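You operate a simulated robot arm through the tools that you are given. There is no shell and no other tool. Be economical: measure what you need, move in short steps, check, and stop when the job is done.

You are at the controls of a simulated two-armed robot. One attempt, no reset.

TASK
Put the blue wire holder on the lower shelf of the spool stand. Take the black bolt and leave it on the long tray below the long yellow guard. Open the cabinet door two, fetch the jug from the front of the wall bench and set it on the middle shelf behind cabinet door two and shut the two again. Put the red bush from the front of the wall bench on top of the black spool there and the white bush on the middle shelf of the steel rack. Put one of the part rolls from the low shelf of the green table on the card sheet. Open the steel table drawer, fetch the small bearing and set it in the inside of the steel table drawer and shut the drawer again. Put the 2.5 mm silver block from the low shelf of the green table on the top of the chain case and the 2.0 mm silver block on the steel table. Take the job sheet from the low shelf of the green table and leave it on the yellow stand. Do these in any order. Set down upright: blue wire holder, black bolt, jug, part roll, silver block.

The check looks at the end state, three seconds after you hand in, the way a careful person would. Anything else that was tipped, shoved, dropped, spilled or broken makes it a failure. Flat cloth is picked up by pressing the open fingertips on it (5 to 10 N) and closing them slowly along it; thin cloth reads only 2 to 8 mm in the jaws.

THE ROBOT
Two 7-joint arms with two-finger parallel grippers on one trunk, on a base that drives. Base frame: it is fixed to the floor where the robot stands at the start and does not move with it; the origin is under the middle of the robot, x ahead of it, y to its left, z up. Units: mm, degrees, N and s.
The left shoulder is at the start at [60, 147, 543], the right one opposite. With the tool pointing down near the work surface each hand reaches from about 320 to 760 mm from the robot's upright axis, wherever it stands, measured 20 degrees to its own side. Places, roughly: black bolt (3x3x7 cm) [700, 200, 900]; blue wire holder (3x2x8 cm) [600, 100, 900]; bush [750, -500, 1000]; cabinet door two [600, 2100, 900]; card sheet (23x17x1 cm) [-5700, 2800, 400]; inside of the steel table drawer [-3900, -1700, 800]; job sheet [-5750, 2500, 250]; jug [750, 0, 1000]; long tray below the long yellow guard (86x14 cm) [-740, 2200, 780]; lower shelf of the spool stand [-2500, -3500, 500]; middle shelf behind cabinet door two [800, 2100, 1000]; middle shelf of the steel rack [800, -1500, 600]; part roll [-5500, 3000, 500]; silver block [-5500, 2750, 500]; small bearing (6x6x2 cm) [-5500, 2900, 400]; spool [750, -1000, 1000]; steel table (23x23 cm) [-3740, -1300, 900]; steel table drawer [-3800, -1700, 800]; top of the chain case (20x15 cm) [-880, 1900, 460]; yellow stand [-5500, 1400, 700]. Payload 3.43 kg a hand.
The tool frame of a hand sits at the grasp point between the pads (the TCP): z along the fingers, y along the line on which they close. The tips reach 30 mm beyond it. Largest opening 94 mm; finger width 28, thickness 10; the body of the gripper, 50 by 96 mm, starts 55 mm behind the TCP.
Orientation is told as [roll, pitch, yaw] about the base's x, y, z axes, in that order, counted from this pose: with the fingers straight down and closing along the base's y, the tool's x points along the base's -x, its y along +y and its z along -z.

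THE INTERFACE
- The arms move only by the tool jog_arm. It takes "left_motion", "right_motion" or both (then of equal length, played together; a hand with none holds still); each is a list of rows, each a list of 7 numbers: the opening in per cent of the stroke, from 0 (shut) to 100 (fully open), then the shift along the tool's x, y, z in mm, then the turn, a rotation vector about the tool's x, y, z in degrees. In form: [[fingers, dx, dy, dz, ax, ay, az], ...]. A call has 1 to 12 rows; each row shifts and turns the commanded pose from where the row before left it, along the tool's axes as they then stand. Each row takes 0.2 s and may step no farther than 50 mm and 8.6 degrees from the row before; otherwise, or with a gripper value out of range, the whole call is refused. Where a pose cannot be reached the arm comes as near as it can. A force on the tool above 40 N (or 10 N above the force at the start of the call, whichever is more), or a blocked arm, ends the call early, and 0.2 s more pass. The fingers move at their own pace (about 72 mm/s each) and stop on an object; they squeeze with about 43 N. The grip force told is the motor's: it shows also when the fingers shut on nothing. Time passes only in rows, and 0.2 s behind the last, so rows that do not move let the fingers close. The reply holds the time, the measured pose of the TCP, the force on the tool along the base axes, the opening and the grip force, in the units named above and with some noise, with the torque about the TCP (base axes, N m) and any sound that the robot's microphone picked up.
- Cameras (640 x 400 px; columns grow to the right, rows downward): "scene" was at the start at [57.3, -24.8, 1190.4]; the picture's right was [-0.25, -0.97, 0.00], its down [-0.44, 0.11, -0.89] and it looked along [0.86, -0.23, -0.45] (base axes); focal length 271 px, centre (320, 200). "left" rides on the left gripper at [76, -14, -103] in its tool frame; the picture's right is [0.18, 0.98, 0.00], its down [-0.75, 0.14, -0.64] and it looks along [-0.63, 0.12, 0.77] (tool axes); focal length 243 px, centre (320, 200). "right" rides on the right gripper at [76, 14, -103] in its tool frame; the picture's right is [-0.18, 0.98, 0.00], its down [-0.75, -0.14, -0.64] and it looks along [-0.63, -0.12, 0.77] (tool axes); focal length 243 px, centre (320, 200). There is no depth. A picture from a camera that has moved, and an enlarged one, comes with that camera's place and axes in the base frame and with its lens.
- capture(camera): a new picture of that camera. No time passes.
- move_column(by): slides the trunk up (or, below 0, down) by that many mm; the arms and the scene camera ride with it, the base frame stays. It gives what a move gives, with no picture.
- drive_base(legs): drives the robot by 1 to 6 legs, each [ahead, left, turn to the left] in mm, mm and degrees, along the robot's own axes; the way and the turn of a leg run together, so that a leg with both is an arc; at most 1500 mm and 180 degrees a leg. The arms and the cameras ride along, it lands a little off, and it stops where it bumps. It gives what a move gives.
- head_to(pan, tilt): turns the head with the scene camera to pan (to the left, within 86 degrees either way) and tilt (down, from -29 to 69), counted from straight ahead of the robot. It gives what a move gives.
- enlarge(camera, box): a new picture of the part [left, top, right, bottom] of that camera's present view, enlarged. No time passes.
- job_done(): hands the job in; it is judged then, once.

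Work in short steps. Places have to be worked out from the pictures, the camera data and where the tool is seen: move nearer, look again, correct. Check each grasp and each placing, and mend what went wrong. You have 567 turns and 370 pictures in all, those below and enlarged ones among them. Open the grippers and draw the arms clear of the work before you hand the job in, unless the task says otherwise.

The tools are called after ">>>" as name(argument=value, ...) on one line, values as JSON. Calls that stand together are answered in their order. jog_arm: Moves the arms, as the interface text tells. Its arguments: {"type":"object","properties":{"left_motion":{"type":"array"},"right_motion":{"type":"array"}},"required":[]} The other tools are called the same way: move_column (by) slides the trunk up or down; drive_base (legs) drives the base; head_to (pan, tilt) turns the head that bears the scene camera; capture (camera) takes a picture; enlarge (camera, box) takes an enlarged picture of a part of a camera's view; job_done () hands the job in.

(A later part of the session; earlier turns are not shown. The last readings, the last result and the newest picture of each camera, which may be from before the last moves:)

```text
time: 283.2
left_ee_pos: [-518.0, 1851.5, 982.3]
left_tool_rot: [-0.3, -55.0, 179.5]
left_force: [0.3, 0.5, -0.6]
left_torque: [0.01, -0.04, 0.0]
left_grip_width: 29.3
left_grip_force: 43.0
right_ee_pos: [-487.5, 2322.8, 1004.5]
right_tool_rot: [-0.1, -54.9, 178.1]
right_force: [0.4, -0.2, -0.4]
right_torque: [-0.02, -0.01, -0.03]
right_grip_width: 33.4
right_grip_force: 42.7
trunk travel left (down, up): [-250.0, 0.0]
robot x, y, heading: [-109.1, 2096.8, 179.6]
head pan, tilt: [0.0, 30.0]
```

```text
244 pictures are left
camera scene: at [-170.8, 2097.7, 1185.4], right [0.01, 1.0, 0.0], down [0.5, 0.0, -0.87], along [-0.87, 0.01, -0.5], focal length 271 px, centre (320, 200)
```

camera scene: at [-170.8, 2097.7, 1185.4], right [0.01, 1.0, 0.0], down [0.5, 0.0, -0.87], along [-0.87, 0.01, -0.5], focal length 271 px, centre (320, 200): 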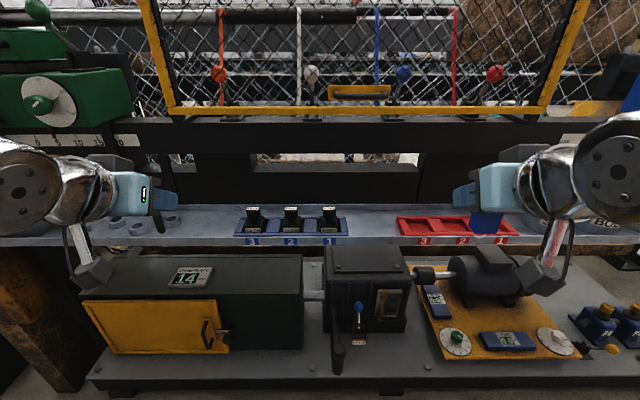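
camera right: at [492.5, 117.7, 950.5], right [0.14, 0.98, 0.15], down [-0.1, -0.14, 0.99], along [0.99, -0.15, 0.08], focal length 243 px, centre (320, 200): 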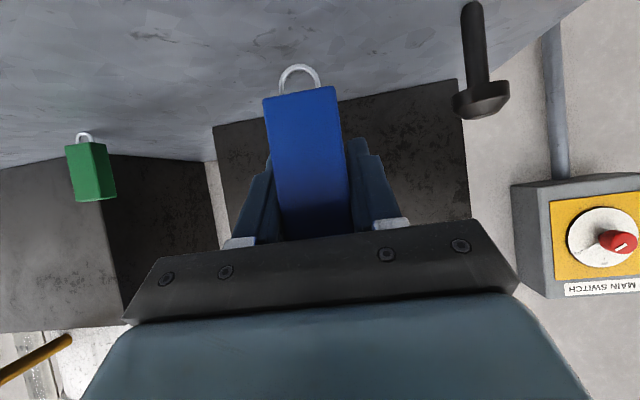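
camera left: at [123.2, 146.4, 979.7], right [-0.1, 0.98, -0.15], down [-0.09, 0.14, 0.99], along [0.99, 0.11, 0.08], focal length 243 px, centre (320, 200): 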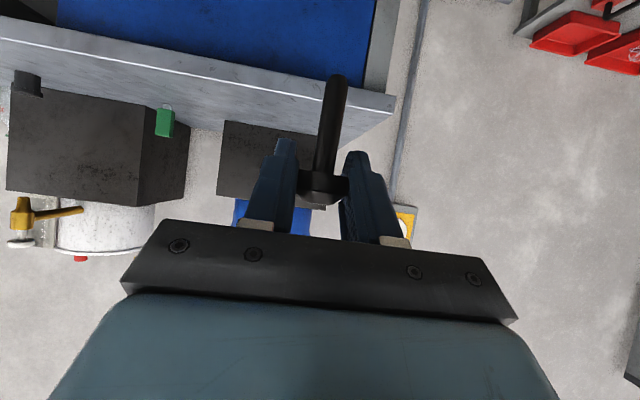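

A clear gap on the tray between the blue rack and red tray: about (−735, 2232). Drive right 382 to line up the left hand.

>>> drive_base(legs=[[0, -380, 0]])

>>> head_to(pan=20, tilt=35)

>>> capture(camera="scene")

>>> capture(camera="left")

```text
time: 285.6
left_ee_pos: [-515.5, 2239.1, 982.5]
left_tool_rot: [-0.4, -55.0, 179.2]
left_force: [0.7, -0.3, -0.4]
left_torque: [-0.01, -0.02, -0.02]
left_grip_width: 29.3
left_grip_force: 43.1
right_ee_pos: [-481.6, 2707.7, 1004.4]
right_tool_rot: [-0.1, -54.9, 177.7]
right_force: [0.2, 0.5, -0.5]
right_torque: [0.01, 0.0, 0.0]
right_grip_width: 33.8
right_grip_force: 42.8
trunk travel left (down, up): [-250.0, 0.0]
robot x, y, heading: [-104.2, 2480.9, 179.1]
head pan, tilt: [0.0, 30.0]
```

```text
time: 286.5
left_ee_pos: [-515.3, 2238.5, 982.7]
left_tool_rot: [-0.2, -55.0, 179.1]
left_force: [0.4, -0.2, -0.8]
left_torque: [-0.02, 0.0, -0.02]
left_grip_width: 29.4
left_grip_force: 42.9
right_ee_pos: [-482.9, 2707.7, 1004.2]
right_tool_rot: [0.0, -54.9, 177.6]
right_force: [-1.0, -0.4, -0.5]
right_torque: [0.02, 0.01, -0.01]
right_grip_width: 33.4
right_grip_force: 42.7
trunk travel left (down, up): [-250.0, 0.0]
robot x, y, heading: [-105.6, 2481.8, 179.5]
head pan, tilt: [20.0, 35.0]
```

```text
243 pictures are left
camera scene: at [-159.4, 2452.2, 1177.7], right [-0.33, 0.94, 0.0], down [0.54, 0.19, -0.82], along [-0.77, -0.27, -0.57], focal length 271 px, centre (320, 200)
```

scene: 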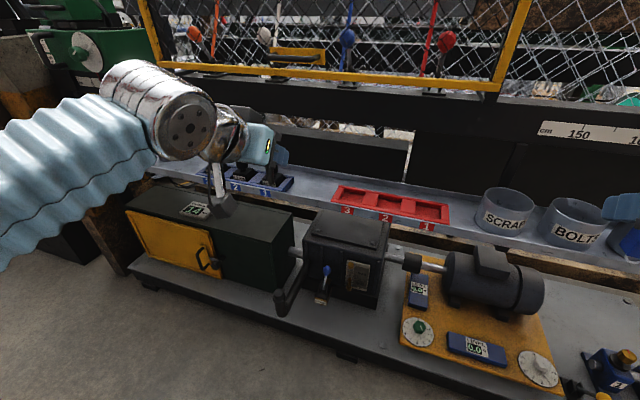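

```text
242 pictures are left
camera left: at [-387.5, 2250.4, 979.8], right [0.09, -0.98, -0.15], down [0.09, -0.15, 0.99], along [-0.99, -0.1, 0.08], focal length 243 px, centre (320, 200)
```

left: 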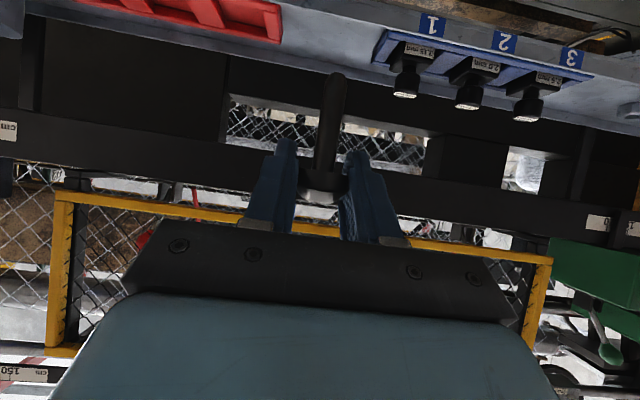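

Gap is centred on the bolt. Lower the left hand to z≈862 in front of the tray, then check height.

>>> jog_arm(left_motion=[[0, 33, 0, 23, 0, 0, 0], [0, 33, 0, 23, 0, 0, 0], [0, 33, 0, 23, 0, 0, 0], [0, 0, 0, 0, 0, 0, 0]])

>>> drive_base(legs=[[110, 0, 0]])

>>> capture(camera="left")

>>> capture(camera="scene")

```text
time: 287.5
left_ee_pos: [-512.7, 2238.1, 862.3]
left_tool_rot: [-0.2, -55.1, 179.2]
left_force: [-0.1, 0.7, -1.0]
left_torque: [0.01, 0.04, 0.0]
left_grip_width: 29.3
left_grip_force: 43.2
right_ee_pos: [-482.7, 2707.9, 1004.3]
right_tool_rot: [-0.1, -55.0, 177.7]
right_force: [-0.1, 0.4, -0.3]
right_torque: [0.01, 0.02, -0.03]
right_grip_width: 33.4
right_grip_force: 42.7
trunk travel left (down, up): [-250.0, 0.0]
robot x, y, heading: [-104.9, 2480.3, 179.3]
head pan, tilt: [20.0, 35.0]
```

```text
time: 288.7
left_ee_pos: [-623.6, 2239.0, 862.7]
left_tool_rot: [-0.4, -55.1, 179.1]
left_force: [0.0, 0.0, -1.2]
left_torque: [0.01, 0.01, 0.02]
left_grip_width: 29.3
left_grip_force: 42.4
right_ee_pos: [-590.7, 2709.7, 1003.8]
right_tool_rot: [-0.1, -55.0, 177.6]
right_force: [0.5, -0.7, -0.9]
right_torque: [0.02, 0.01, -0.01]
right_grip_width: 33.7
right_grip_force: 43.4
trunk travel left (down, up): [-250.0, 0.0]
robot x, y, heading: [-218.7, 2483.8, 179.3]
head pan, tilt: [20.0, 35.0]
```

```text
241 pictures are left
camera left: at [-496.7, 2251.9, 859.2], right [0.09, -0.98, -0.15], down [0.09, -0.15, 0.99], along [-0.99, -0.1, 0.08], focal length 243 px, centre (320, 200)
```

left: 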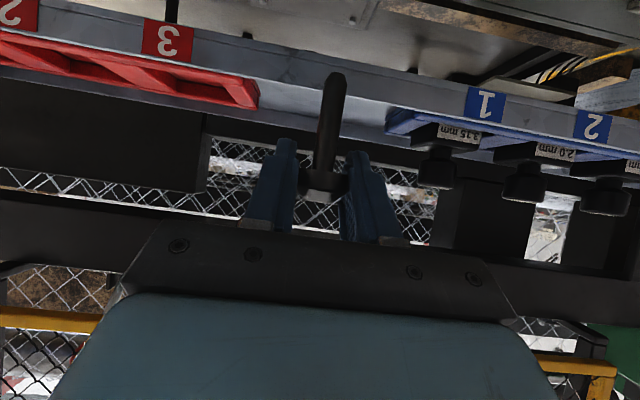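

```text
240 pictures are left
camera scene: at [-269.4, 2453.5, 1177.7], right [-0.33, 0.94, 0.0], down [0.54, 0.19, -0.82], along [-0.77, -0.27, -0.57], focal length 271 px, centre (320, 200)
```

scene: 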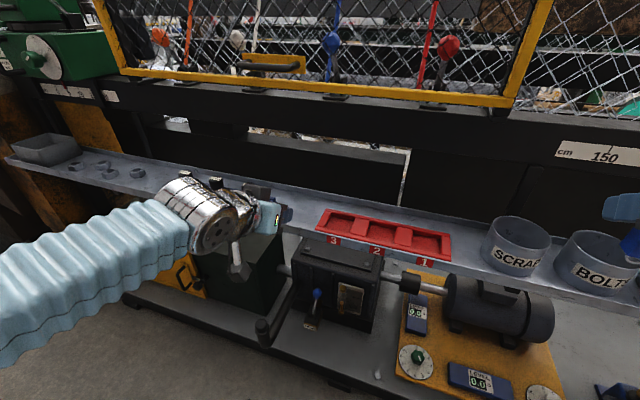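

Gap centre y≈2239 matches. Tray front edge ≈792; bolt bottom ≈808. Drive 110 more in.

>>> drive_base(legs=[[108, 0, 0]])

>>> capture(camera="left")

>>> enlarge(camera="scene", box=[180, 140, 420, 290])

```text
time: 289.9
left_ee_pos: [-731.7, 2240.7, 861.7]
left_tool_rot: [-0.3, -55.0, 179.2]
left_force: [0.5, 0.9, -1.9]
left_torque: [0.0, 0.0, 0.0]
left_grip_width: 29.5
left_grip_force: 43.1
right_ee_pos: [-699.7, 2711.9, 1004.4]
right_tool_rot: [-0.1, -55.0, 177.5]
right_force: [0.4, -0.2, -1.5]
right_torque: [-0.05, 0.02, -0.03]
right_grip_width: 33.8
right_grip_force: 43.5
trunk travel left (down, up): [-250.0, 0.0]
robot x, y, heading: [-320.5, 2485.0, 179.0]
head pan, tilt: [20.0, 35.0]
```

```text
239 pictures are left
camera left: at [-604.2, 2253.6, 859.2], right [0.09, -0.98, -0.15], down [0.09, -0.15, 0.99], along [-0.99, -0.1, 0.08], focal length 243 px, centre (320, 200)
```

left: 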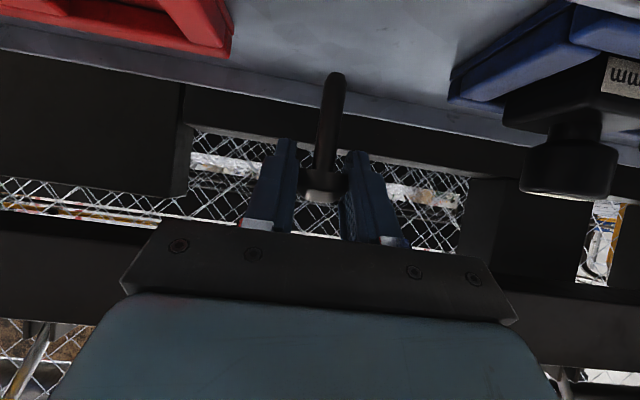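

```text
2.67 times, centred on (300, 215) of scene
camera zoom: at [-376.7, 2455.0, 1177.7], right [-0.33, 0.94, 0.0], down [0.54, 0.19, -0.82], along [-0.77, -0.27, -0.57], focal length 723 px, centre (373, 160)
```

zoom: 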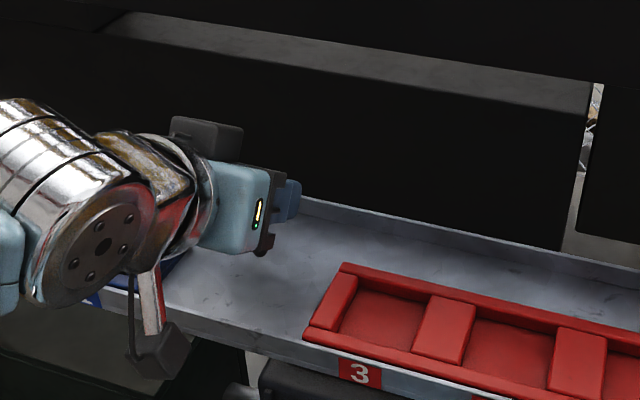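

Over the tray. Lower slowly to contact.

>>> jog_arm(left_motion=[[0, 6.5, 0, 4.6, 0, 0, 0], [0, 5, 0, 3.4, 0, 0, 0], [0, 2.4, 0, 1.7, 0, 0, 0], [0, 2.4, 0, 1.7, 0, 0, 0], [0, 0, 0, 0, 0, 0, 0]])

>>> capture(camera="left")

```text
time: 291.1
left_ee_pos: [-731.4, 2241.7, 842.2]
left_tool_rot: [-0.2, -55.1, 179.1]
left_force: [-0.9, 0.7, -1.3]
left_torque: [0.0, 0.01, 0.0]
left_grip_width: 29.2
left_grip_force: 42.8
right_ee_pos: [-698.0, 2711.9, 1005.5]
right_tool_rot: [-0.1, -55.1, 177.6]
right_force: [0.0, -0.5, -0.8]
right_torque: [0.01, 0.02, -0.02]
right_grip_width: 33.6
right_grip_force: 42.8
trunk travel left (down, up): [-250.0, 0.0]
robot x, y, heading: [-322.4, 2486.3, 179.3]
head pan, tilt: [20.0, 35.0]
```

```text
237 pictures are left
camera left: at [-604.1, 2253.5, 839.2], right [0.09, -0.98, -0.15], down [0.09, -0.15, 0.99], along [-0.99, -0.1, 0.08], focal length 243 px, centre (320, 200)
```

left: 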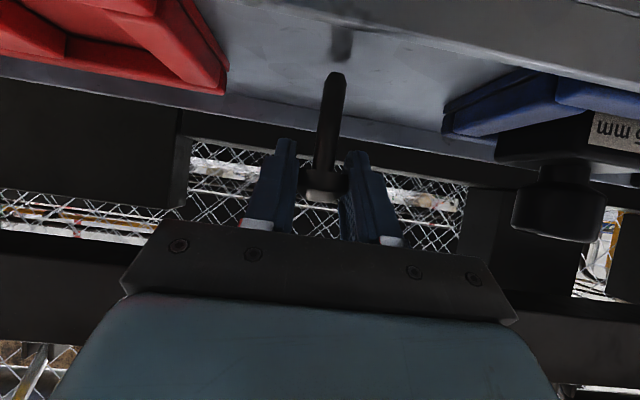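

Still above the surface; continue in 2 mm steps.

>>> jog_arm(left_motion=[[0, 2.4, 0, 1.7, 0, 0, 0], [0, 2.4, 0, 1.7, 0, 0, 0], [0, 1.6, 0, 1.1, 0, 0, 0], [0, 0, 0, 0, 0, 0, 0]])

>>> capture(camera="left")

```text
time: 292.1
left_ee_pos: [-731.6, 2242.3, 838.4]
left_tool_rot: [-0.1, -55.6, 178.9]
left_force: [-0.3, -0.8, 30.3]
left_torque: [-0.14, 0.08, 0.06]
left_grip_width: 29.3
left_grip_force: 43.3
right_ee_pos: [-698.4, 2713.1, 1004.9]
right_tool_rot: [0.0, -55.1, 177.5]
right_force: [0.5, 0.4, -0.8]
right_torque: [-0.01, 0.04, -0.01]
right_grip_width: 33.8
right_grip_force: 43.0
trunk travel left (down, up): [-250.0, 0.0]
robot x, y, heading: [-322.0, 2484.8, 179.6]
head pan, tilt: [20.0, 35.0]
```

```text
236 pictures are left
camera left: at [-604.3, 2254.0, 834.2], right [0.09, -0.98, -0.15], down [0.1, -0.14, 0.98], along [-0.99, -0.1, 0.09], focal length 243 px, centre (320, 200)
```

left: 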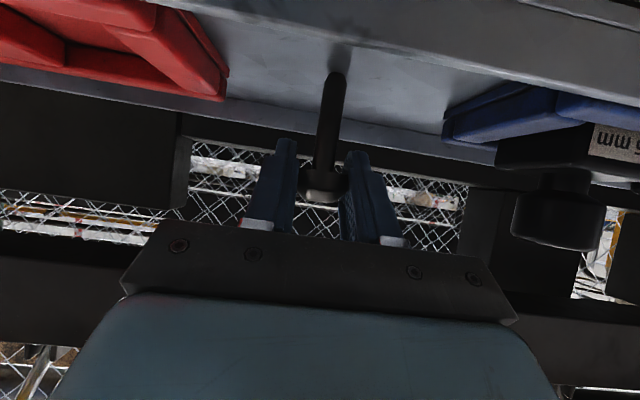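

Contact. Relax ~2 mm, then open gently.

>>> jog_arm(left_motion=[[0, -1.5, 0, -1, 0, 0, 0], [0, 0, 0, 0, 0, 0, 0], [0, 0, 0, 0, 0, 0, 0]])

```text
time: 292.9
left_ee_pos: [-731.5, 2241.8, 839.1]
left_tool_rot: [-0.2, -55.3, 179.1]
left_force: [-2.0, -0.4, 28.5]
left_torque: [-0.04, 0.21, 0.0]
left_grip_width: 29.2
left_grip_force: 43.4
right_ee_pos: [-698.7, 2711.9, 1004.5]
right_tool_rot: [0.0, -55.0, 177.5]
right_force: [-0.7, 0.2, -1.2]
right_torque: [0.01, 0.02, -0.02]
right_grip_width: 33.4
right_grip_force: 42.9
trunk travel left (down, up): [-250.0, 0.0]
robot x, y, heading: [-322.1, 2489.0, 179.2]
head pan, tilt: [20.0, 35.0]
```

>>> jog_arm(left_motion=[[0, -1.5, 0, -1, 0, 0, 0], [0, 0, 0, 0, 0, 0, 0]])

```text
time: 293.4
left_ee_pos: [-732.3, 2241.5, 839.3]
left_tool_rot: [-0.2, -54.9, 179.2]
left_force: [-7.2, 0.1, 18.4]
left_torque: [0.0, 0.44, -0.02]
left_grip_width: 29.2
left_grip_force: 43.1
right_ee_pos: [-699.3, 2711.8, 1004.6]
right_tool_rot: [0.0, -55.1, 177.6]
right_force: [-0.5, -1.1, -0.6]
right_torque: [-0.02, 0.01, -0.03]
right_grip_width: 33.5
right_grip_force: 43.4
trunk travel left (down, up): [-250.0, 0.0]
robot x, y, heading: [-322.5, 2486.4, 179.1]
head pan, tilt: [20.0, 35.0]
```

>>> jog_arm(left_motion=[[0, -1.0, 0, -0.7, 0, 0, 0], [0, 0, 0, 0, 0, 0, 0]])

```text
time: 294.1
left_ee_pos: [-731.7, 2242.4, 838.3]
left_tool_rot: [-0.3, -54.9, 179.1]
left_force: [-2.9, 1.2, 6.0]
left_torque: [0.05, 0.18, 0.03]
left_grip_width: 29.2
left_grip_force: 42.9
right_ee_pos: [-700.0, 2711.2, 1003.7]
right_tool_rot: [-0.1, -55.0, 177.6]
right_force: [-0.2, -0.4, -0.3]
right_torque: [0.02, 0.0, 0.01]
right_grip_width: 33.3
right_grip_force: 42.9
trunk travel left (down, up): [-250.0, 0.0]
robot x, y, heading: [-324.7, 2484.9, 179.2]
head pan, tilt: [20.0, 35.0]
```

Force is down to 6 N. Open in small increments.

>>> jog_arm(left_motion=[[36, 0, 0, 0, 0, 0, 0], [42, 0, 0, 0, 0, 0, 0], [60, 0, 0, 0, 0, 0, 0], [70, 0, 0, 0, 0, 0, 0]])

>>> capture(camera="left")

```text
time: 295.1
left_ee_pos: [-731.1, 2241.1, 839.5]
left_tool_rot: [-0.3, -54.9, 179.2]
left_force: [-0.4, -1.0, -0.2]
left_torque: [0.0, -0.02, 0.0]
left_grip_width: 65.7
left_grip_force: 0.0
right_ee_pos: [-698.5, 2710.5, 1004.2]
right_tool_rot: [-0.1, -54.9, 177.7]
right_force: [-0.3, -0.4, -1.0]
right_torque: [0.04, 0.04, 0.03]
right_grip_width: 33.6
right_grip_force: 42.6
trunk travel left (down, up): [-250.0, 0.0]
robot x, y, heading: [-318.2, 2481.8, 179.3]
head pan, tilt: [20.0, 35.0]
```

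```text
235 pictures are left
camera left: at [-604.5, 2253.7, 836.4], right [0.09, -0.98, -0.15], down [0.09, -0.15, 0.99], along [-0.99, -0.1, 0.08], focal length 243 px, centre (320, 200)
```

left: 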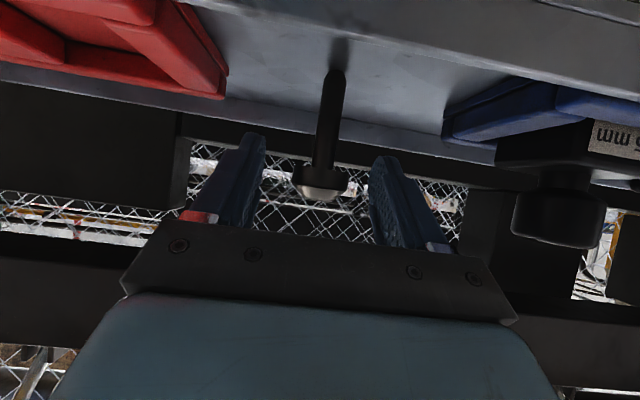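

Bolt stands upright. Back out 220 mm and verify.

>>> drive_base(legs=[[-220, 0, 0]])

>>> capture(camera="left")

```text
time: 296.7
left_ee_pos: [-511.0, 2238.2, 839.5]
left_tool_rot: [-0.3, -55.0, 179.2]
left_force: [-0.4, -1.0, -0.3]
left_torque: [0.01, 0.01, 0.02]
left_grip_width: 65.9
left_grip_force: 0.0
right_ee_pos: [-479.5, 2707.7, 1004.1]
right_tool_rot: [-0.1, -55.0, 177.6]
right_force: [-0.4, 0.6, -0.4]
right_torque: [0.01, 0.02, 0.01]
right_grip_width: 33.3
right_grip_force: 42.7
trunk travel left (down, up): [-250.0, 0.0]
robot x, y, heading: [-99.4, 2480.5, 179.1]
head pan, tilt: [20.0, 35.0]
```

```text
234 pictures are left
camera left: at [-384.1, 2250.5, 836.4], right [0.09, -0.98, -0.15], down [0.09, -0.15, 0.99], along [-0.99, -0.1, 0.08], focal length 243 px, centre (320, 200)
```

left: 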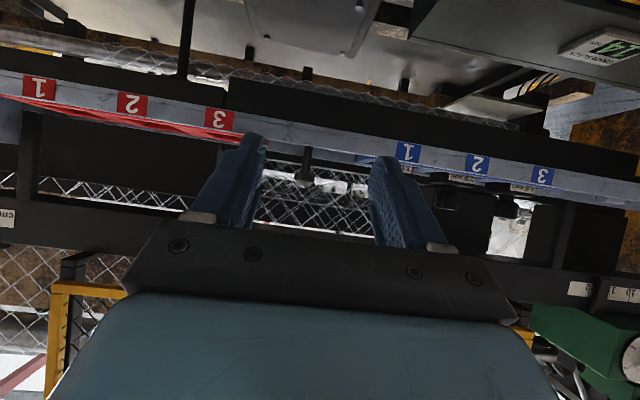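

Bolt is upright on the tray. While here, look at the machine base to identify the chain case.

>>> head_to(pan=25, tilt=38)

>>> capture(camera="scene")

>>> enlarge(camera="scene", box=[60, 150, 380, 350])

```text
time: 297.4
left_ee_pos: [-510.2, 2238.1, 839.8]
left_tool_rot: [-0.3, -54.9, 179.2]
left_force: [0.2, 0.6, 0.5]
left_torque: [0.0, -0.01, 0.02]
left_grip_width: 65.8
left_grip_force: 0.1
right_ee_pos: [-478.2, 2708.5, 1003.8]
right_tool_rot: [0.0, -55.0, 177.6]
right_force: [-0.3, 0.1, -0.4]
right_torque: [0.02, 0.02, -0.02]
right_grip_width: 33.5
right_grip_force: 42.9
trunk travel left (down, up): [-250.0, 0.0]
robot x, y, heading: [-102.7, 2479.7, 179.5]
head pan, tilt: [25.0, 38.0]
```

```text
233 pictures are left
camera scene: at [-152.0, 2445.6, 1173.1], right [-0.41, 0.91, 0.0], down [0.56, 0.25, -0.79], along [-0.72, -0.32, -0.62], focal length 271 px, centre (320, 200)
```

scene: 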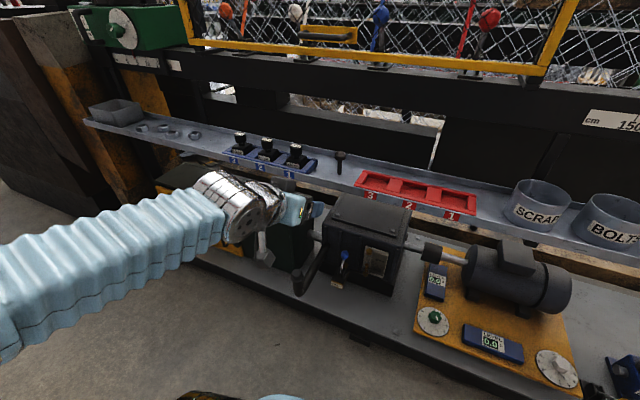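

```text
2.00 times, centred on (220, 250) of scene
camera zoom: at [-152.0, 2445.6, 1173.1], right [-0.41, 0.91, 0.0], down [0.56, 0.25, -0.79], along [-0.72, -0.32, -0.62], focal length 542 px, centre (520, 100)
```

zoom: 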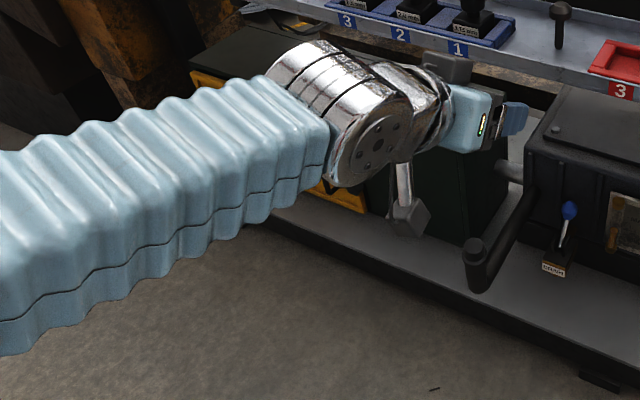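

I'll decide the chain case later. Now deliver the wire holder: turn to face −y and drive down the aisle, looking ahead.

>>> drive_base(legs=[[0, 0, 90.5], [1400, 0, 0], [1400, 0, 0], [1000, 0, 0]])

>>> head_to(pan=-30, tilt=10)

>>> capture(camera="scene")

```text
time: 319.6
left_ee_pos: [208.5, -1709.3, 839.5]
left_tool_rot: [-0.2, -55.0, -88.8]
left_force: [0.8, 0.3, 0.0]
left_torque: [0.0, -0.01, -0.01]
left_grip_width: 65.7
left_grip_force: 0.1
right_ee_pos: [-263.0, -1694.7, 1003.3]
right_tool_rot: [-0.1, -55.1, -90.3]
right_force: [-0.3, -0.4, -1.3]
right_torque: [0.0, 0.01, -0.04]
right_grip_width: 33.5
right_grip_force: 43.1
trunk travel left (down, up): [-250.0, 0.0]
robot x, y, heading: [-48.2, -1310.6, -88.9]
head pan, tilt: [25.0, 38.0]
```

```text
time: 320.8
left_ee_pos: [207.9, -1709.1, 839.1]
left_tool_rot: [-0.2, -55.0, -88.8]
left_force: [-0.4, -0.5, 0.4]
left_torque: [0.01, -0.03, 0.0]
left_grip_width: 65.7
left_grip_force: 0.1
right_ee_pos: [-263.5, -1695.2, 1004.3]
right_tool_rot: [0.0, -55.0, -90.2]
right_force: [0.0, 0.0, 0.4]
right_torque: [-0.01, -0.02, -0.01]
right_grip_width: 33.7
right_grip_force: 43.0
trunk travel left (down, up): [-250.0, 0.0]
robot x, y, heading: [-51.1, -1311.7, -88.6]
head pan, tilt: [-30.0, 10.0]
```

```text
231 pictures are left
camera scene: at [-98.2, -1362.6, 1217.8], right [-0.88, 0.48, 0.0], down [0.08, 0.15, -0.98], along [-0.47, -0.86, -0.17], focal length 271 px, centre (320, 200)
```

scene: 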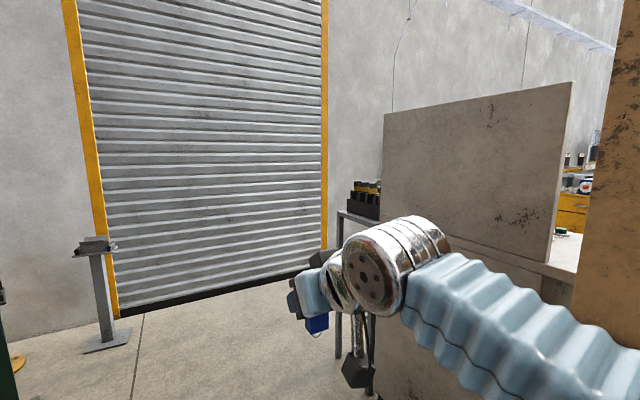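

Go on to y≈−2250 and look right (toward −x).

>>> drive_base(legs=[[900, 0, -1.4]])

>>> head_to(pan=-75, tilt=12)

>>> capture(camera="scene")

```text
time: 325.6
left_ee_pos: [210.2, -2628.4, 838.3]
left_tool_rot: [-0.2, -55.0, -89.9]
left_force: [0.0, 0.6, -1.1]
left_torque: [0.0, 0.02, 0.0]
left_grip_width: 65.7
left_grip_force: 0.2
right_ee_pos: [-259.3, -2602.8, 1005.0]
right_tool_rot: [-0.1, -55.1, -91.5]
right_force: [0.0, 0.2, -0.5]
right_torque: [-0.01, -0.02, 0.0]
right_grip_width: 33.7
right_grip_force: 42.9
trunk travel left (down, up): [-250.0, 0.0]
robot x, y, heading: [-40.3, -2222.4, -89.7]
head pan, tilt: [-30.0, 10.0]
```

```text
time: 326.7
left_ee_pos: [210.9, -2627.5, 839.1]
left_tool_rot: [-0.3, -55.0, -89.8]
left_force: [1.4, -0.2, 0.8]
left_torque: [0.02, 0.01, -0.02]
left_grip_width: 65.8
left_grip_force: 0.1
right_ee_pos: [-258.6, -2602.0, 1004.0]
right_tool_rot: [-0.1, -55.1, -91.3]
right_force: [-0.8, 0.2, -1.4]
right_torque: [-0.02, 0.01, 0.0]
right_grip_width: 33.6
right_grip_force: 42.8
trunk travel left (down, up): [-250.0, 0.0]
robot x, y, heading: [-39.5, -2223.4, -89.7]
head pan, tilt: [-75.0, 12.0]
```

```text
230 pictures are left
camera scene: at [-131.2, -2218.4, 1214.5], right [-0.26, 0.96, 0.0], down [0.2, 0.05, -0.98], along [-0.94, -0.26, -0.21], focal length 271 px, centre (320, 200)
```

scene: 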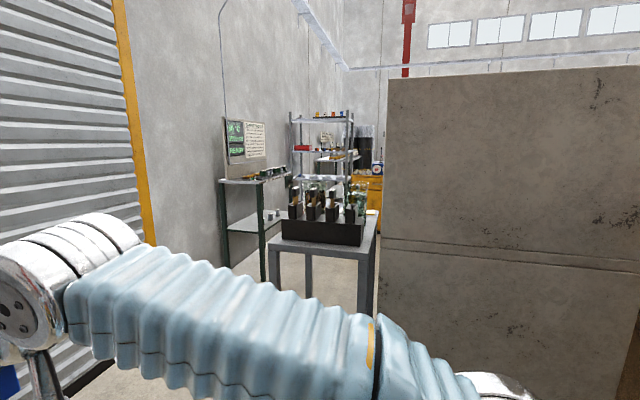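

>>> enlarge(camera="scene", box=[200, 90, 400, 300])

```text
1.90 times, centred on (300, 195) of scene
camera zoom: at [-131.2, -2218.4, 1214.5], right [-0.26, 0.96, 0.0], down [0.2, 0.05, -0.98], along [-0.94, -0.26, -0.21], focal length 516 px, centre (358, 210)
```

zoom: 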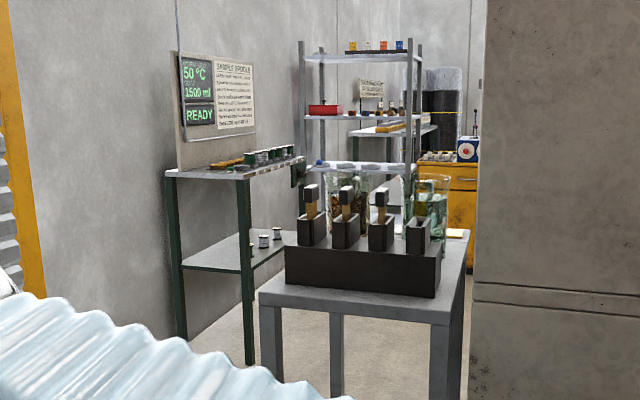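

The green-legged stand by the wall holds spools; its front faces +y near y≈−3310. Drive forward to y≈−2750 and turn right to face −x for a clearer view.

>>> drive_base(legs=[[450, 0, 0], [0, 0, -90]])

>>> head_to(pan=0, tilt=20)

>>> capture(camera="scene")

```text
time: 333.3
left_ee_pos: [-446.1, -2918.8, 839.5]
left_tool_rot: [-0.3, -55.0, 179.4]
left_force: [0.5, 0.1, 0.4]
left_torque: [-0.01, 0.0, -0.01]
left_grip_width: 66.0
left_grip_force: 0.0
right_ee_pos: [-416.6, -2448.7, 1004.8]
right_tool_rot: [-0.2, -55.0, 177.8]
right_force: [0.0, -0.1, -0.1]
right_torque: [-0.03, 0.02, 0.02]
right_grip_width: 33.5
right_grip_force: 43.3
trunk travel left (down, up): [-250.0, 0.0]
robot x, y, heading: [-37.0, -2671.9, 179.5]
head pan, tilt: [-75.0, 12.0]
```

```text
time: 334.8
left_ee_pos: [-446.8, -2919.4, 839.2]
left_tool_rot: [-0.3, -54.9, 179.4]
left_force: [0.3, 0.9, -0.5]
left_torque: [0.04, -0.01, -0.01]
left_grip_width: 66.0
left_grip_force: 0.2
right_ee_pos: [-416.3, -2449.8, 1004.7]
right_tool_rot: [0.0, -54.9, 177.8]
right_force: [-0.4, -0.2, -0.8]
right_torque: [0.0, 0.02, 0.03]
right_grip_width: 33.5
right_grip_force: 42.6
trunk travel left (down, up): [-250.0, 0.0]
robot x, y, heading: [-40.7, -2671.2, 179.6]
head pan, tilt: [0.0, 20.0]
```

```text
228 pictures are left
camera scene: at [-102.7, -2673.8, 1201.5], right [0.01, 1.0, 0.0], down [0.34, 0.0, -0.94], along [-0.94, 0.01, -0.34], focal length 271 px, centre (320, 200)
```

scene: 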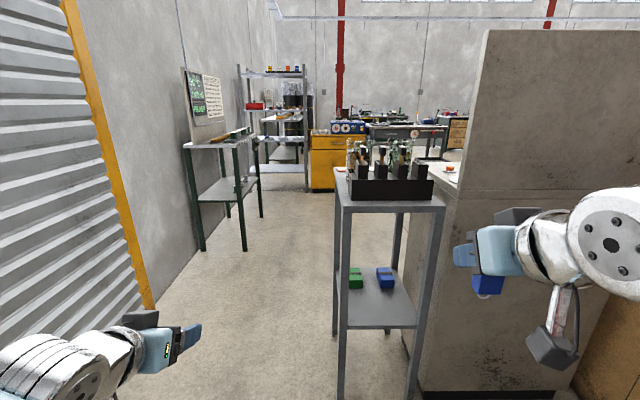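

Corridor is free. Shift left 230, drive 2400 forward along −x, then turn left to face the stand.

>>> drive_base(legs=[[0, 230, 0.5], [1300, 0, 0], [1050, 0, 0]])

>>> head_to(pan=60, tilt=25)

>>> capture(camera="scene")

```text
time: 347.1
left_ee_pos: [-2733.9, -3166.8, 832.3]
left_tool_rot: [-0.7, -53.9, -178.6]
left_force: [0.1, 4.2, -1.9]
left_torque: [0.1, -0.04, -0.07]
left_grip_width: 63.8
left_grip_force: 0.1
right_ee_pos: [-2719.1, -2696.7, 1003.4]
right_tool_rot: [-0.1, -54.9, 179.4]
right_force: [-0.4, 0.1, -0.4]
right_torque: [0.0, 0.02, -0.02]
right_grip_width: 33.4
right_grip_force: 43.0
trunk travel left (down, up): [-250.0, 0.0]
robot x, y, heading: [-2335.7, -2906.6, -179.1]
head pan, tilt: [0.0, 20.0]
stopped in leg 3: the force on the tool passed its limit at 78 N (the readings are from after the stop); the commanded pose is now the measured one
```

```text
time: 348.4
left_ee_pos: [-2732.5, -3167.0, 833.4]
left_tool_rot: [-0.7, -53.8, -178.6]
left_force: [2.7, 3.7, -5.5]
left_torque: [0.27, -0.1, 0.01]
left_grip_width: 63.2
left_grip_force: 0.1
right_ee_pos: [-2717.1, -2696.4, 1004.1]
right_tool_rot: [0.0, -55.0, 179.2]
right_force: [-0.3, 1.3, -1.3]
right_torque: [-0.02, 0.04, 0.03]
right_grip_width: 33.6
right_grip_force: 43.2
trunk travel left (down, up): [-250.0, 0.0]
robot x, y, heading: [-2339.1, -2915.7, -179.2]
head pan, tilt: [60.0, 25.0]
```

```text
227 pictures are left
camera scene: at [-2350.7, -2993.2, 1193.4], right [-0.87, 0.49, 0.0], down [0.21, 0.37, -0.91], along [-0.44, -0.79, -0.42], focal length 271 px, centre (320, 200)
```

scene: 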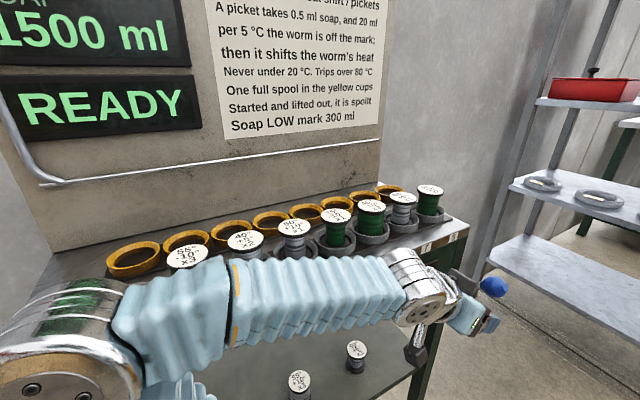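

The left hand bumped something near the stand's end. Zoom before moving.

>>> enlarge(camera="scene", box=[360, 180, 640, 370])

>>> capture(camera="left")

```text
2.11 times, centred on (500, 275) of scene
camera zoom: at [-2350.7, -2993.2, 1193.4], right [-0.87, 0.49, 0.0], down [0.21, 0.37, -0.91], along [-0.44, -0.79, -0.42], focal length 571 px, centre (-59, 42)
```

zoom: 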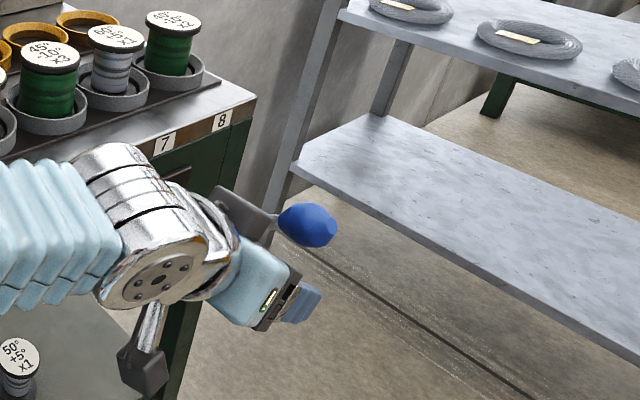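

```text
225 pictures are left
camera left: at [-2606.4, -3151.1, 832.8], right [0.12, -0.98, -0.16], down [0.07, -0.15, 0.99], along [-0.99, -0.13, 0.06], focal length 243 px, centre (320, 200)
```

left: 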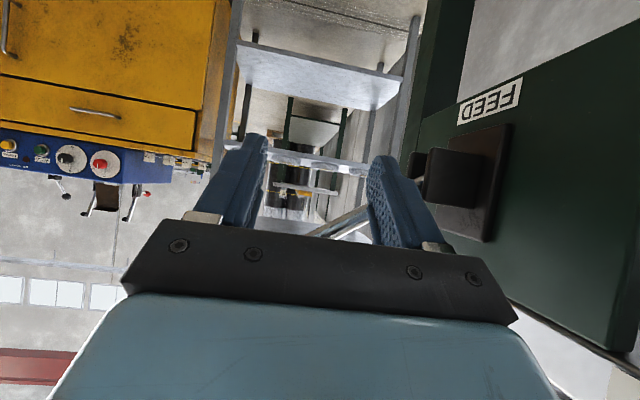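

I bumped the stand's FEED lever (blue knob). Back off gently and inspect it.

>>> drive_base(legs=[[-100, 0, 0]])

>>> enlarge(camera="scene", box=[330, 160, 610, 350])

>>> capture(camera="left")

```text
time: 349.5
left_ee_pos: [-2632.9, -3167.6, 833.6]
left_tool_rot: [-0.7, -53.8, -178.5]
left_force: [-0.1, 0.8, 0.4]
left_torque: [0.0, 0.01, 0.02]
left_grip_width: 66.0
left_grip_force: 0.1
right_ee_pos: [-2617.6, -2695.9, 1003.8]
right_tool_rot: [-0.1, -55.0, 179.4]
right_force: [-0.8, 0.6, -0.1]
right_torque: [0.0, 0.01, -0.02]
right_grip_width: 33.6
right_grip_force: 42.8
trunk travel left (down, up): [-250.0, 0.0]
robot x, y, heading: [-2233.2, -2909.8, -178.9]
head pan, tilt: [60.0, 25.0]
```

```text
2.11 times, centred on (470, 255) of scene
camera zoom: at [-2250.1, -2991.8, 1193.4], right [-0.87, 0.49, 0.0], down [0.21, 0.37, -0.91], along [-0.44, -0.79, -0.42], focal length 571 px, centre (4, 84)
```

zoom: 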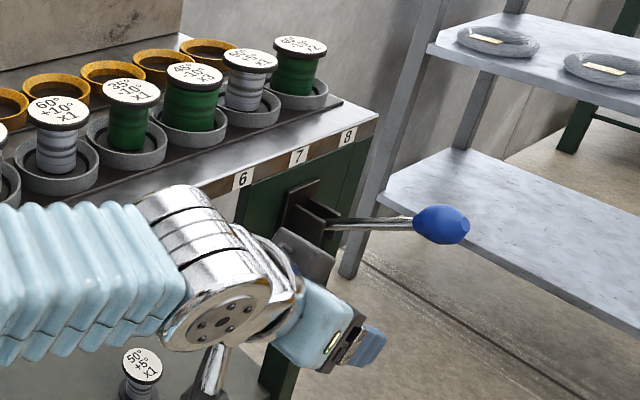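

```text
223 pictures are left
camera left: at [-2505.7, -3150.0, 832.8], right [0.12, -0.98, -0.16], down [0.08, -0.15, 0.99], along [-0.99, -0.13, 0.06], focal length 243 px, centre (320, 200)
```

left: 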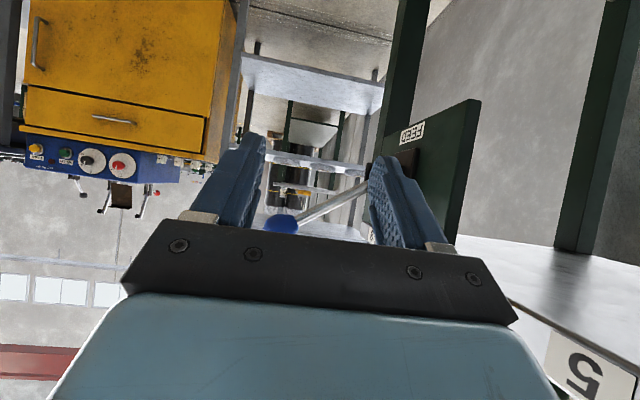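

Move away (+y) and take an unobstructed look at the lever.

>>> drive_base(legs=[[0, -300, -1]])

>>> head_to(pan=55, tilt=28)

>>> capture(camera="scene")

>>> enlarge(camera="scene", box=[300, 100, 460, 220])

```text
time: 351.6
left_ee_pos: [-2639.4, -2860.1, 833.1]
left_tool_rot: [-0.7, -53.8, -179.4]
left_force: [0.3, 0.5, 1.1]
left_torque: [-0.02, 0.0, -0.01]
left_grip_width: 65.7
left_grip_force: 0.1
right_ee_pos: [-2615.7, -2388.8, 1003.9]
right_tool_rot: [0.0, -55.0, 178.5]
right_force: [-0.1, -0.1, -0.8]
right_torque: [0.02, -0.02, 0.04]
right_grip_width: 33.7
right_grip_force: 42.9
trunk travel left (down, up): [-250.0, 0.0]
robot x, y, heading: [-2231.6, -2607.9, -179.9]
head pan, tilt: [60.0, 25.0]
```

```text
time: 352.2
left_ee_pos: [-2638.8, -2858.2, 833.2]
left_tool_rot: [-0.7, -53.8, -179.4]
left_force: [1.2, -0.1, 0.3]
left_torque: [-0.03, 0.01, -0.01]
left_grip_width: 65.6
left_grip_force: 0.0
right_ee_pos: [-2616.0, -2390.1, 1004.2]
right_tool_rot: [-0.1, -54.9, 178.5]
right_force: [0.0, 0.4, -0.3]
right_torque: [0.03, 0.03, -0.04]
right_grip_width: 33.4
right_grip_force: 43.1
trunk travel left (down, up): [-250.0, 0.0]
robot x, y, heading: [-2234.6, -2609.9, -180.1]
head pan, tilt: [55.0, 28.0]
```

```text
222 pictures are left
camera scene: at [-2259.9, -2685.6, 1188.6], right [-0.82, 0.57, 0.0], down [0.27, 0.38, -0.88], along [-0.51, -0.72, -0.47], focal length 271 px, centre (320, 200)
```

scene: 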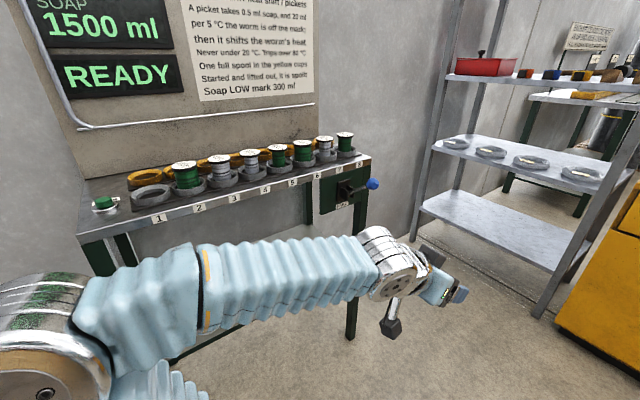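

```text
3.33 times, centred on (380, 160) of scene
camera zoom: at [-2259.9, -2685.6, 1188.6], right [-0.82, 0.57, 0.0], down [0.27, 0.38, -0.88], along [-0.51, -0.72, -0.47], focal length 904 px, centre (120, 333)
```

zoom: 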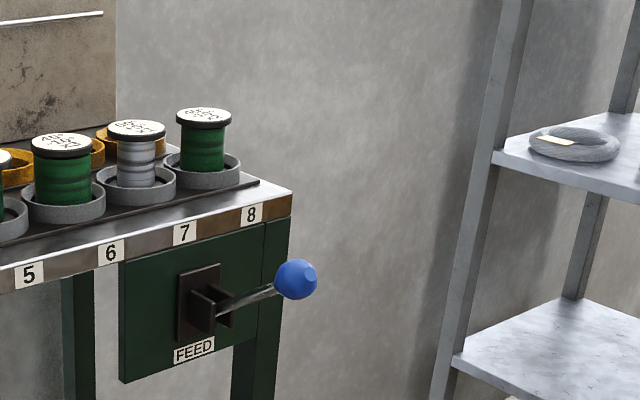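

The lever sticks out toward the aisle and slightly up, apparently its rest position. Turn left to face the stand and look at its lower shelf.

>>> drive_base(legs=[[0, 0, 90]])

>>> head_to(pan=0, tilt=35)

>>> capture(camera="scene")

```text
time: 356.5
left_ee_pos: [-1981.4, -3009.1, 833.7]
left_tool_rot: [-0.6, -53.9, -88.6]
left_force: [-0.7, 0.6, -0.8]
left_torque: [-0.02, 0.01, -0.03]
left_grip_width: 65.8
left_grip_force: 0.0
right_ee_pos: [-2451.3, -2992.9, 1004.4]
right_tool_rot: [-0.1, -55.0, -90.9]
right_force: [0.4, 0.4, -0.2]
right_torque: [-0.02, 0.01, -0.02]
right_grip_width: 33.5
right_grip_force: 43.0
trunk travel left (down, up): [-250.0, 0.0]
robot x, y, heading: [-2234.2, -2609.5, -89.2]
head pan, tilt: [55.0, 28.0]
```

```text
time: 357.7
left_ee_pos: [-1980.8, -3009.6, 832.8]
left_tool_rot: [-0.7, -53.9, -88.6]
left_force: [-0.9, 0.4, 0.3]
left_torque: [-0.01, 0.03, 0.0]
left_grip_width: 65.8
left_grip_force: 0.1
right_ee_pos: [-2451.5, -2991.8, 1004.3]
right_tool_rot: [-0.1, -55.0, -90.9]
right_force: [-0.2, 1.2, -0.1]
right_torque: [0.0, 0.03, -0.02]
right_grip_width: 33.6
right_grip_force: 42.9
trunk travel left (down, up): [-250.0, 0.0]
robot x, y, heading: [-2231.7, -2608.0, -88.8]
head pan, tilt: [0.0, 35.0]
```

```text
220 pictures are left
camera scene: at [-2236.9, -2669.0, 1177.7], right [-1.0, -0.01, 0.0], down [-0.01, 0.57, -0.82], along [0.01, -0.82, -0.57], focal length 271 px, centre (320, 200)
```

scene: 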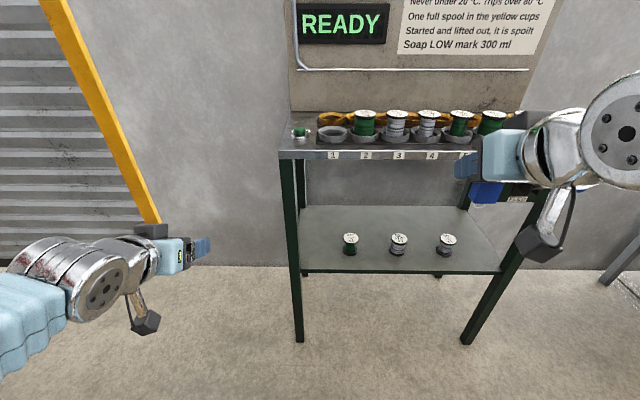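

Lower shelf z≈433, front y≈−3300; free area at the left end around x≈−2250. Drive left 200 and lower the right hand in front of the stand.

>>> drive_base(legs=[[0, 200, -0.9]])

>>> jog_arm(right_motion=[[0, 39, 0, 27.5, 0, 0, 0], [0, 39, 0, 27.5, 0, 0, 0], [0, 39, 0, 27.5, 0, 0, 0], [0, 39, 0, 27.5, 0, 0, 0], [0, 39, 0, 27.5, 0, 0, 0], [0, 39, 0, 27.5, 0, 0, 0], [0, 39, 0, 27.5, 0, 0, 0], [0, 39, 0, 27.5, 0, 0, 0], [0, 39, 0, 27.5, 0, 0, 0]])

>>> capture(camera="right")

>>> capture(camera="scene")

```text
time: 359.3
left_ee_pos: [-1790.2, -3013.6, 833.5]
left_tool_rot: [-0.7, -53.9, -89.7]
left_force: [-0.4, 0.1, 0.4]
left_torque: [-0.01, 0.01, 0.03]
left_grip_width: 65.8
left_grip_force: 0.0
right_ee_pos: [-2259.9, -2987.1, 1003.2]
right_tool_rot: [-0.1, -55.0, -91.9]
right_force: [-0.6, 0.3, -1.4]
right_torque: [-0.02, 0.01, 0.03]
right_grip_width: 33.3
right_grip_force: 42.8
trunk travel left (down, up): [-250.0, 0.0]
robot x, y, heading: [-2039.5, -2609.2, -90.2]
head pan, tilt: [0.0, 35.0]
```

```text
time: 361.3
left_ee_pos: [-1791.7, -3013.7, 832.9]
left_tool_rot: [-0.7, -53.7, -89.7]
left_force: [-0.1, 0.9, 0.1]
left_torque: [0.0, 0.0, 0.01]
left_grip_width: 65.8
left_grip_force: 0.0
right_ee_pos: [-2268.3, -3086.1, 644.0]
right_tool_rot: [0.0, -55.0, -91.9]
right_force: [0.4, 0.2, -0.6]
right_torque: [0.01, -0.03, -0.01]
right_grip_width: 33.5
right_grip_force: 42.9
right hand out of reach, approached as far as the arm can: row 5, 6, 7, 8, 9
trunk travel left (down, up): [-250.0, 0.0]
robot x, y, heading: [-2038.6, -2604.8, -90.3]
head pan, tilt: [0.0, 35.0]
```

```text
219 pictures are left
camera right: at [-2250.6, -2959.0, 639.2], right [0.98, -0.14, 0.15], down [-0.14, 0.1, 0.99], along [-0.15, -0.99, 0.08], focal length 243 px, centre (320, 200)
```

right: 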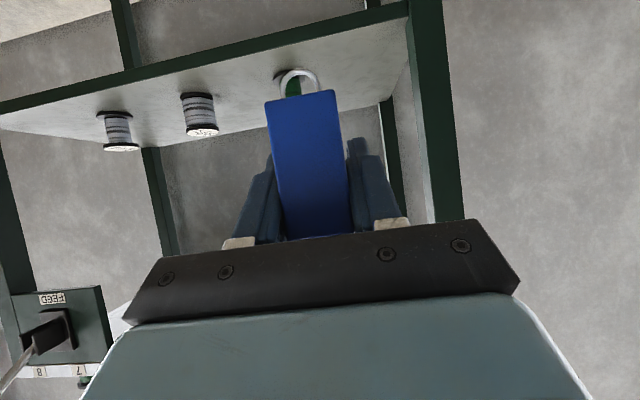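

```text
218 pictures are left
camera scene: at [-2039.9, -2667.8, 1177.7], right [-1.0, 0.0, 0.0], down [0.0, 0.57, -0.82], along [0.0, -0.82, -0.57], focal length 271 px, centre (320, 200)
```

scene: 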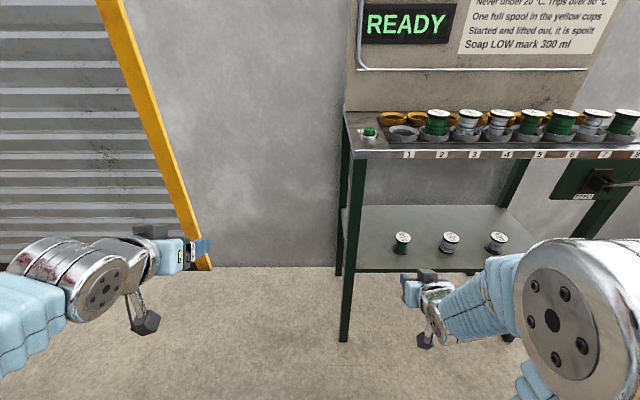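

Lower the trunk 140 mm to bring the holder to shelf height, shift left 33, and approach.

>>> move_column(by=-140)

>>> drive_base(legs=[[0, 35, 0.2], [150, 0, 0]])

>>> capture(camera="right")

>>> capture(camera="scene")

```text
time: 363.0
left_ee_pos: [-1791.4, -3013.4, 692.8]
left_tool_rot: [-0.7, -53.8, -89.7]
left_force: [0.5, -0.3, -0.8]
left_torque: [0.01, 0.03, -0.03]
left_grip_width: 65.7
left_grip_force: 0.1
right_ee_pos: [-2269.2, -3086.9, 502.6]
right_tool_rot: [0.0, -54.8, -91.8]
right_force: [1.4, 0.4, -0.4]
right_torque: [-0.03, -0.01, -0.03]
right_grip_width: 33.5
right_grip_force: 42.7
trunk travel left (down, up): [-110.0, 140.0]
robot x, y, heading: [-2038.5, -2608.2, -90.4]
head pan, tilt: [0.0, 35.0]
```

```text
time: 364.8
left_ee_pos: [-1754.1, -3163.1, 692.3]
left_tool_rot: [-0.7, -53.9, -89.4]
left_force: [-0.1, -0.5, 0.7]
left_torque: [0.01, 0.01, -0.02]
left_grip_width: 65.5
left_grip_force: 0.1
right_ee_pos: [-2232.1, -3238.3, 501.5]
right_tool_rot: [-0.2, -54.9, -91.6]
right_force: [0.3, -0.4, -1.0]
right_torque: [0.01, 0.0, 0.02]
right_grip_width: 33.4
right_grip_force: 43.5
trunk travel left (down, up): [-110.0, 140.0]
robot x, y, heading: [-2003.5, -2759.1, -90.3]
head pan, tilt: [0.0, 35.0]
```

```text
217 pictures are left
camera right: at [-2214.7, -3110.0, 499.0], right [0.98, -0.14, 0.15], down [-0.14, 0.1, 0.99], along [-0.15, -0.99, 0.08], focal length 243 px, centre (320, 200)
```

right: 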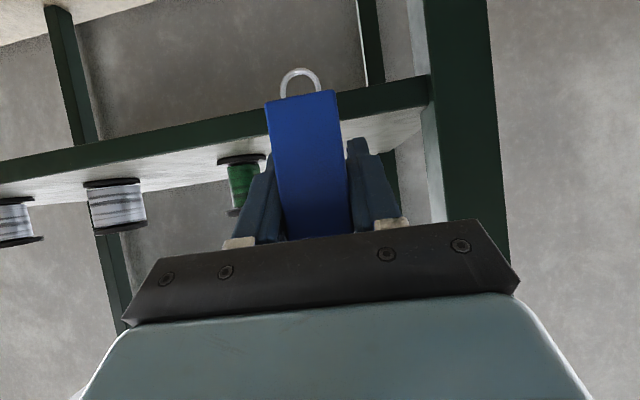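

```text
216 pictures are left
camera scene: at [-2004.7, -2818.5, 1037.7], right [-1.0, 0.0, 0.0], down [0.0, 0.57, -0.82], along [0.0, -0.82, -0.57], focal length 271 px, centre (320, 200)
```

scene: 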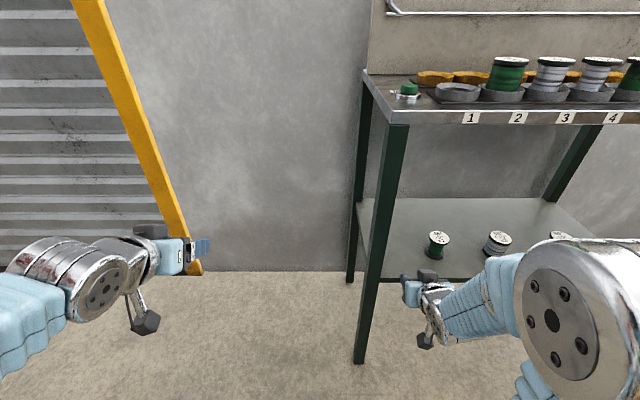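

Shelf surface is actually ≈460, so raise the trunk 32 mm before entering.

>>> move_column(by=32)

>>> drive_base(legs=[[105, 0, 0]])

>>> capture(camera="right")

```text
time: 365.6
left_ee_pos: [-1754.2, -3161.8, 725.8]
left_tool_rot: [-0.6, -53.8, -89.6]
left_force: [-0.1, -0.6, 0.5]
left_torque: [0.05, 0.0, -0.02]
left_grip_width: 65.8
left_grip_force: 0.0
right_ee_pos: [-2232.7, -3237.1, 533.7]
right_tool_rot: [-0.1, -54.8, -91.7]
right_force: [0.7, 0.5, -0.1]
right_torque: [-0.02, -0.02, 0.0]
right_grip_width: 33.7
right_grip_force: 43.3
trunk travel left (down, up): [-142.0, 108.0]
robot x, y, heading: [-2001.7, -2758.7, -90.2]
head pan, tilt: [0.0, 35.0]
```

```text
time: 366.8
left_ee_pos: [-1752.8, -3265.4, 724.5]
left_tool_rot: [-0.8, -53.7, -89.5]
left_force: [-0.6, -0.3, -0.4]
left_torque: [-0.02, 0.0, 0.02]
left_grip_width: 65.8
left_grip_force: 0.0
right_ee_pos: [-2232.8, -3342.3, 534.5]
right_tool_rot: [0.0, -54.8, -91.7]
right_force: [0.6, 0.2, -0.7]
right_torque: [0.0, 0.01, 0.01]
right_grip_width: 33.6
right_grip_force: 42.7
trunk travel left (down, up): [-142.0, 108.0]
robot x, y, heading: [-2001.8, -2865.3, -90.0]
head pan, tilt: [0.0, 35.0]
```

```text
215 pictures are left
camera right: at [-2214.3, -3215.1, 531.1], right [0.98, -0.13, 0.15], down [-0.14, 0.1, 0.99], along [-0.15, -0.99, 0.08], focal length 243 px, centre (320, 200)
```

right: 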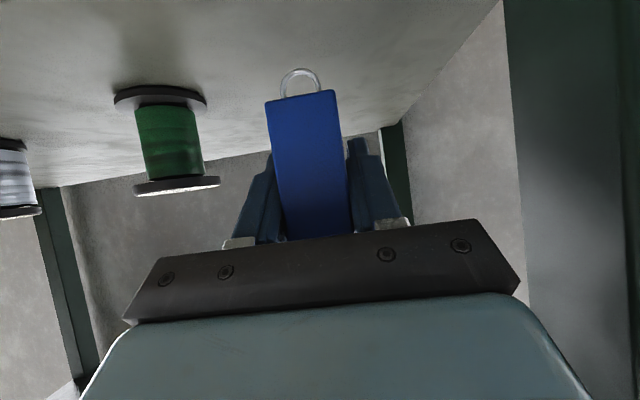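

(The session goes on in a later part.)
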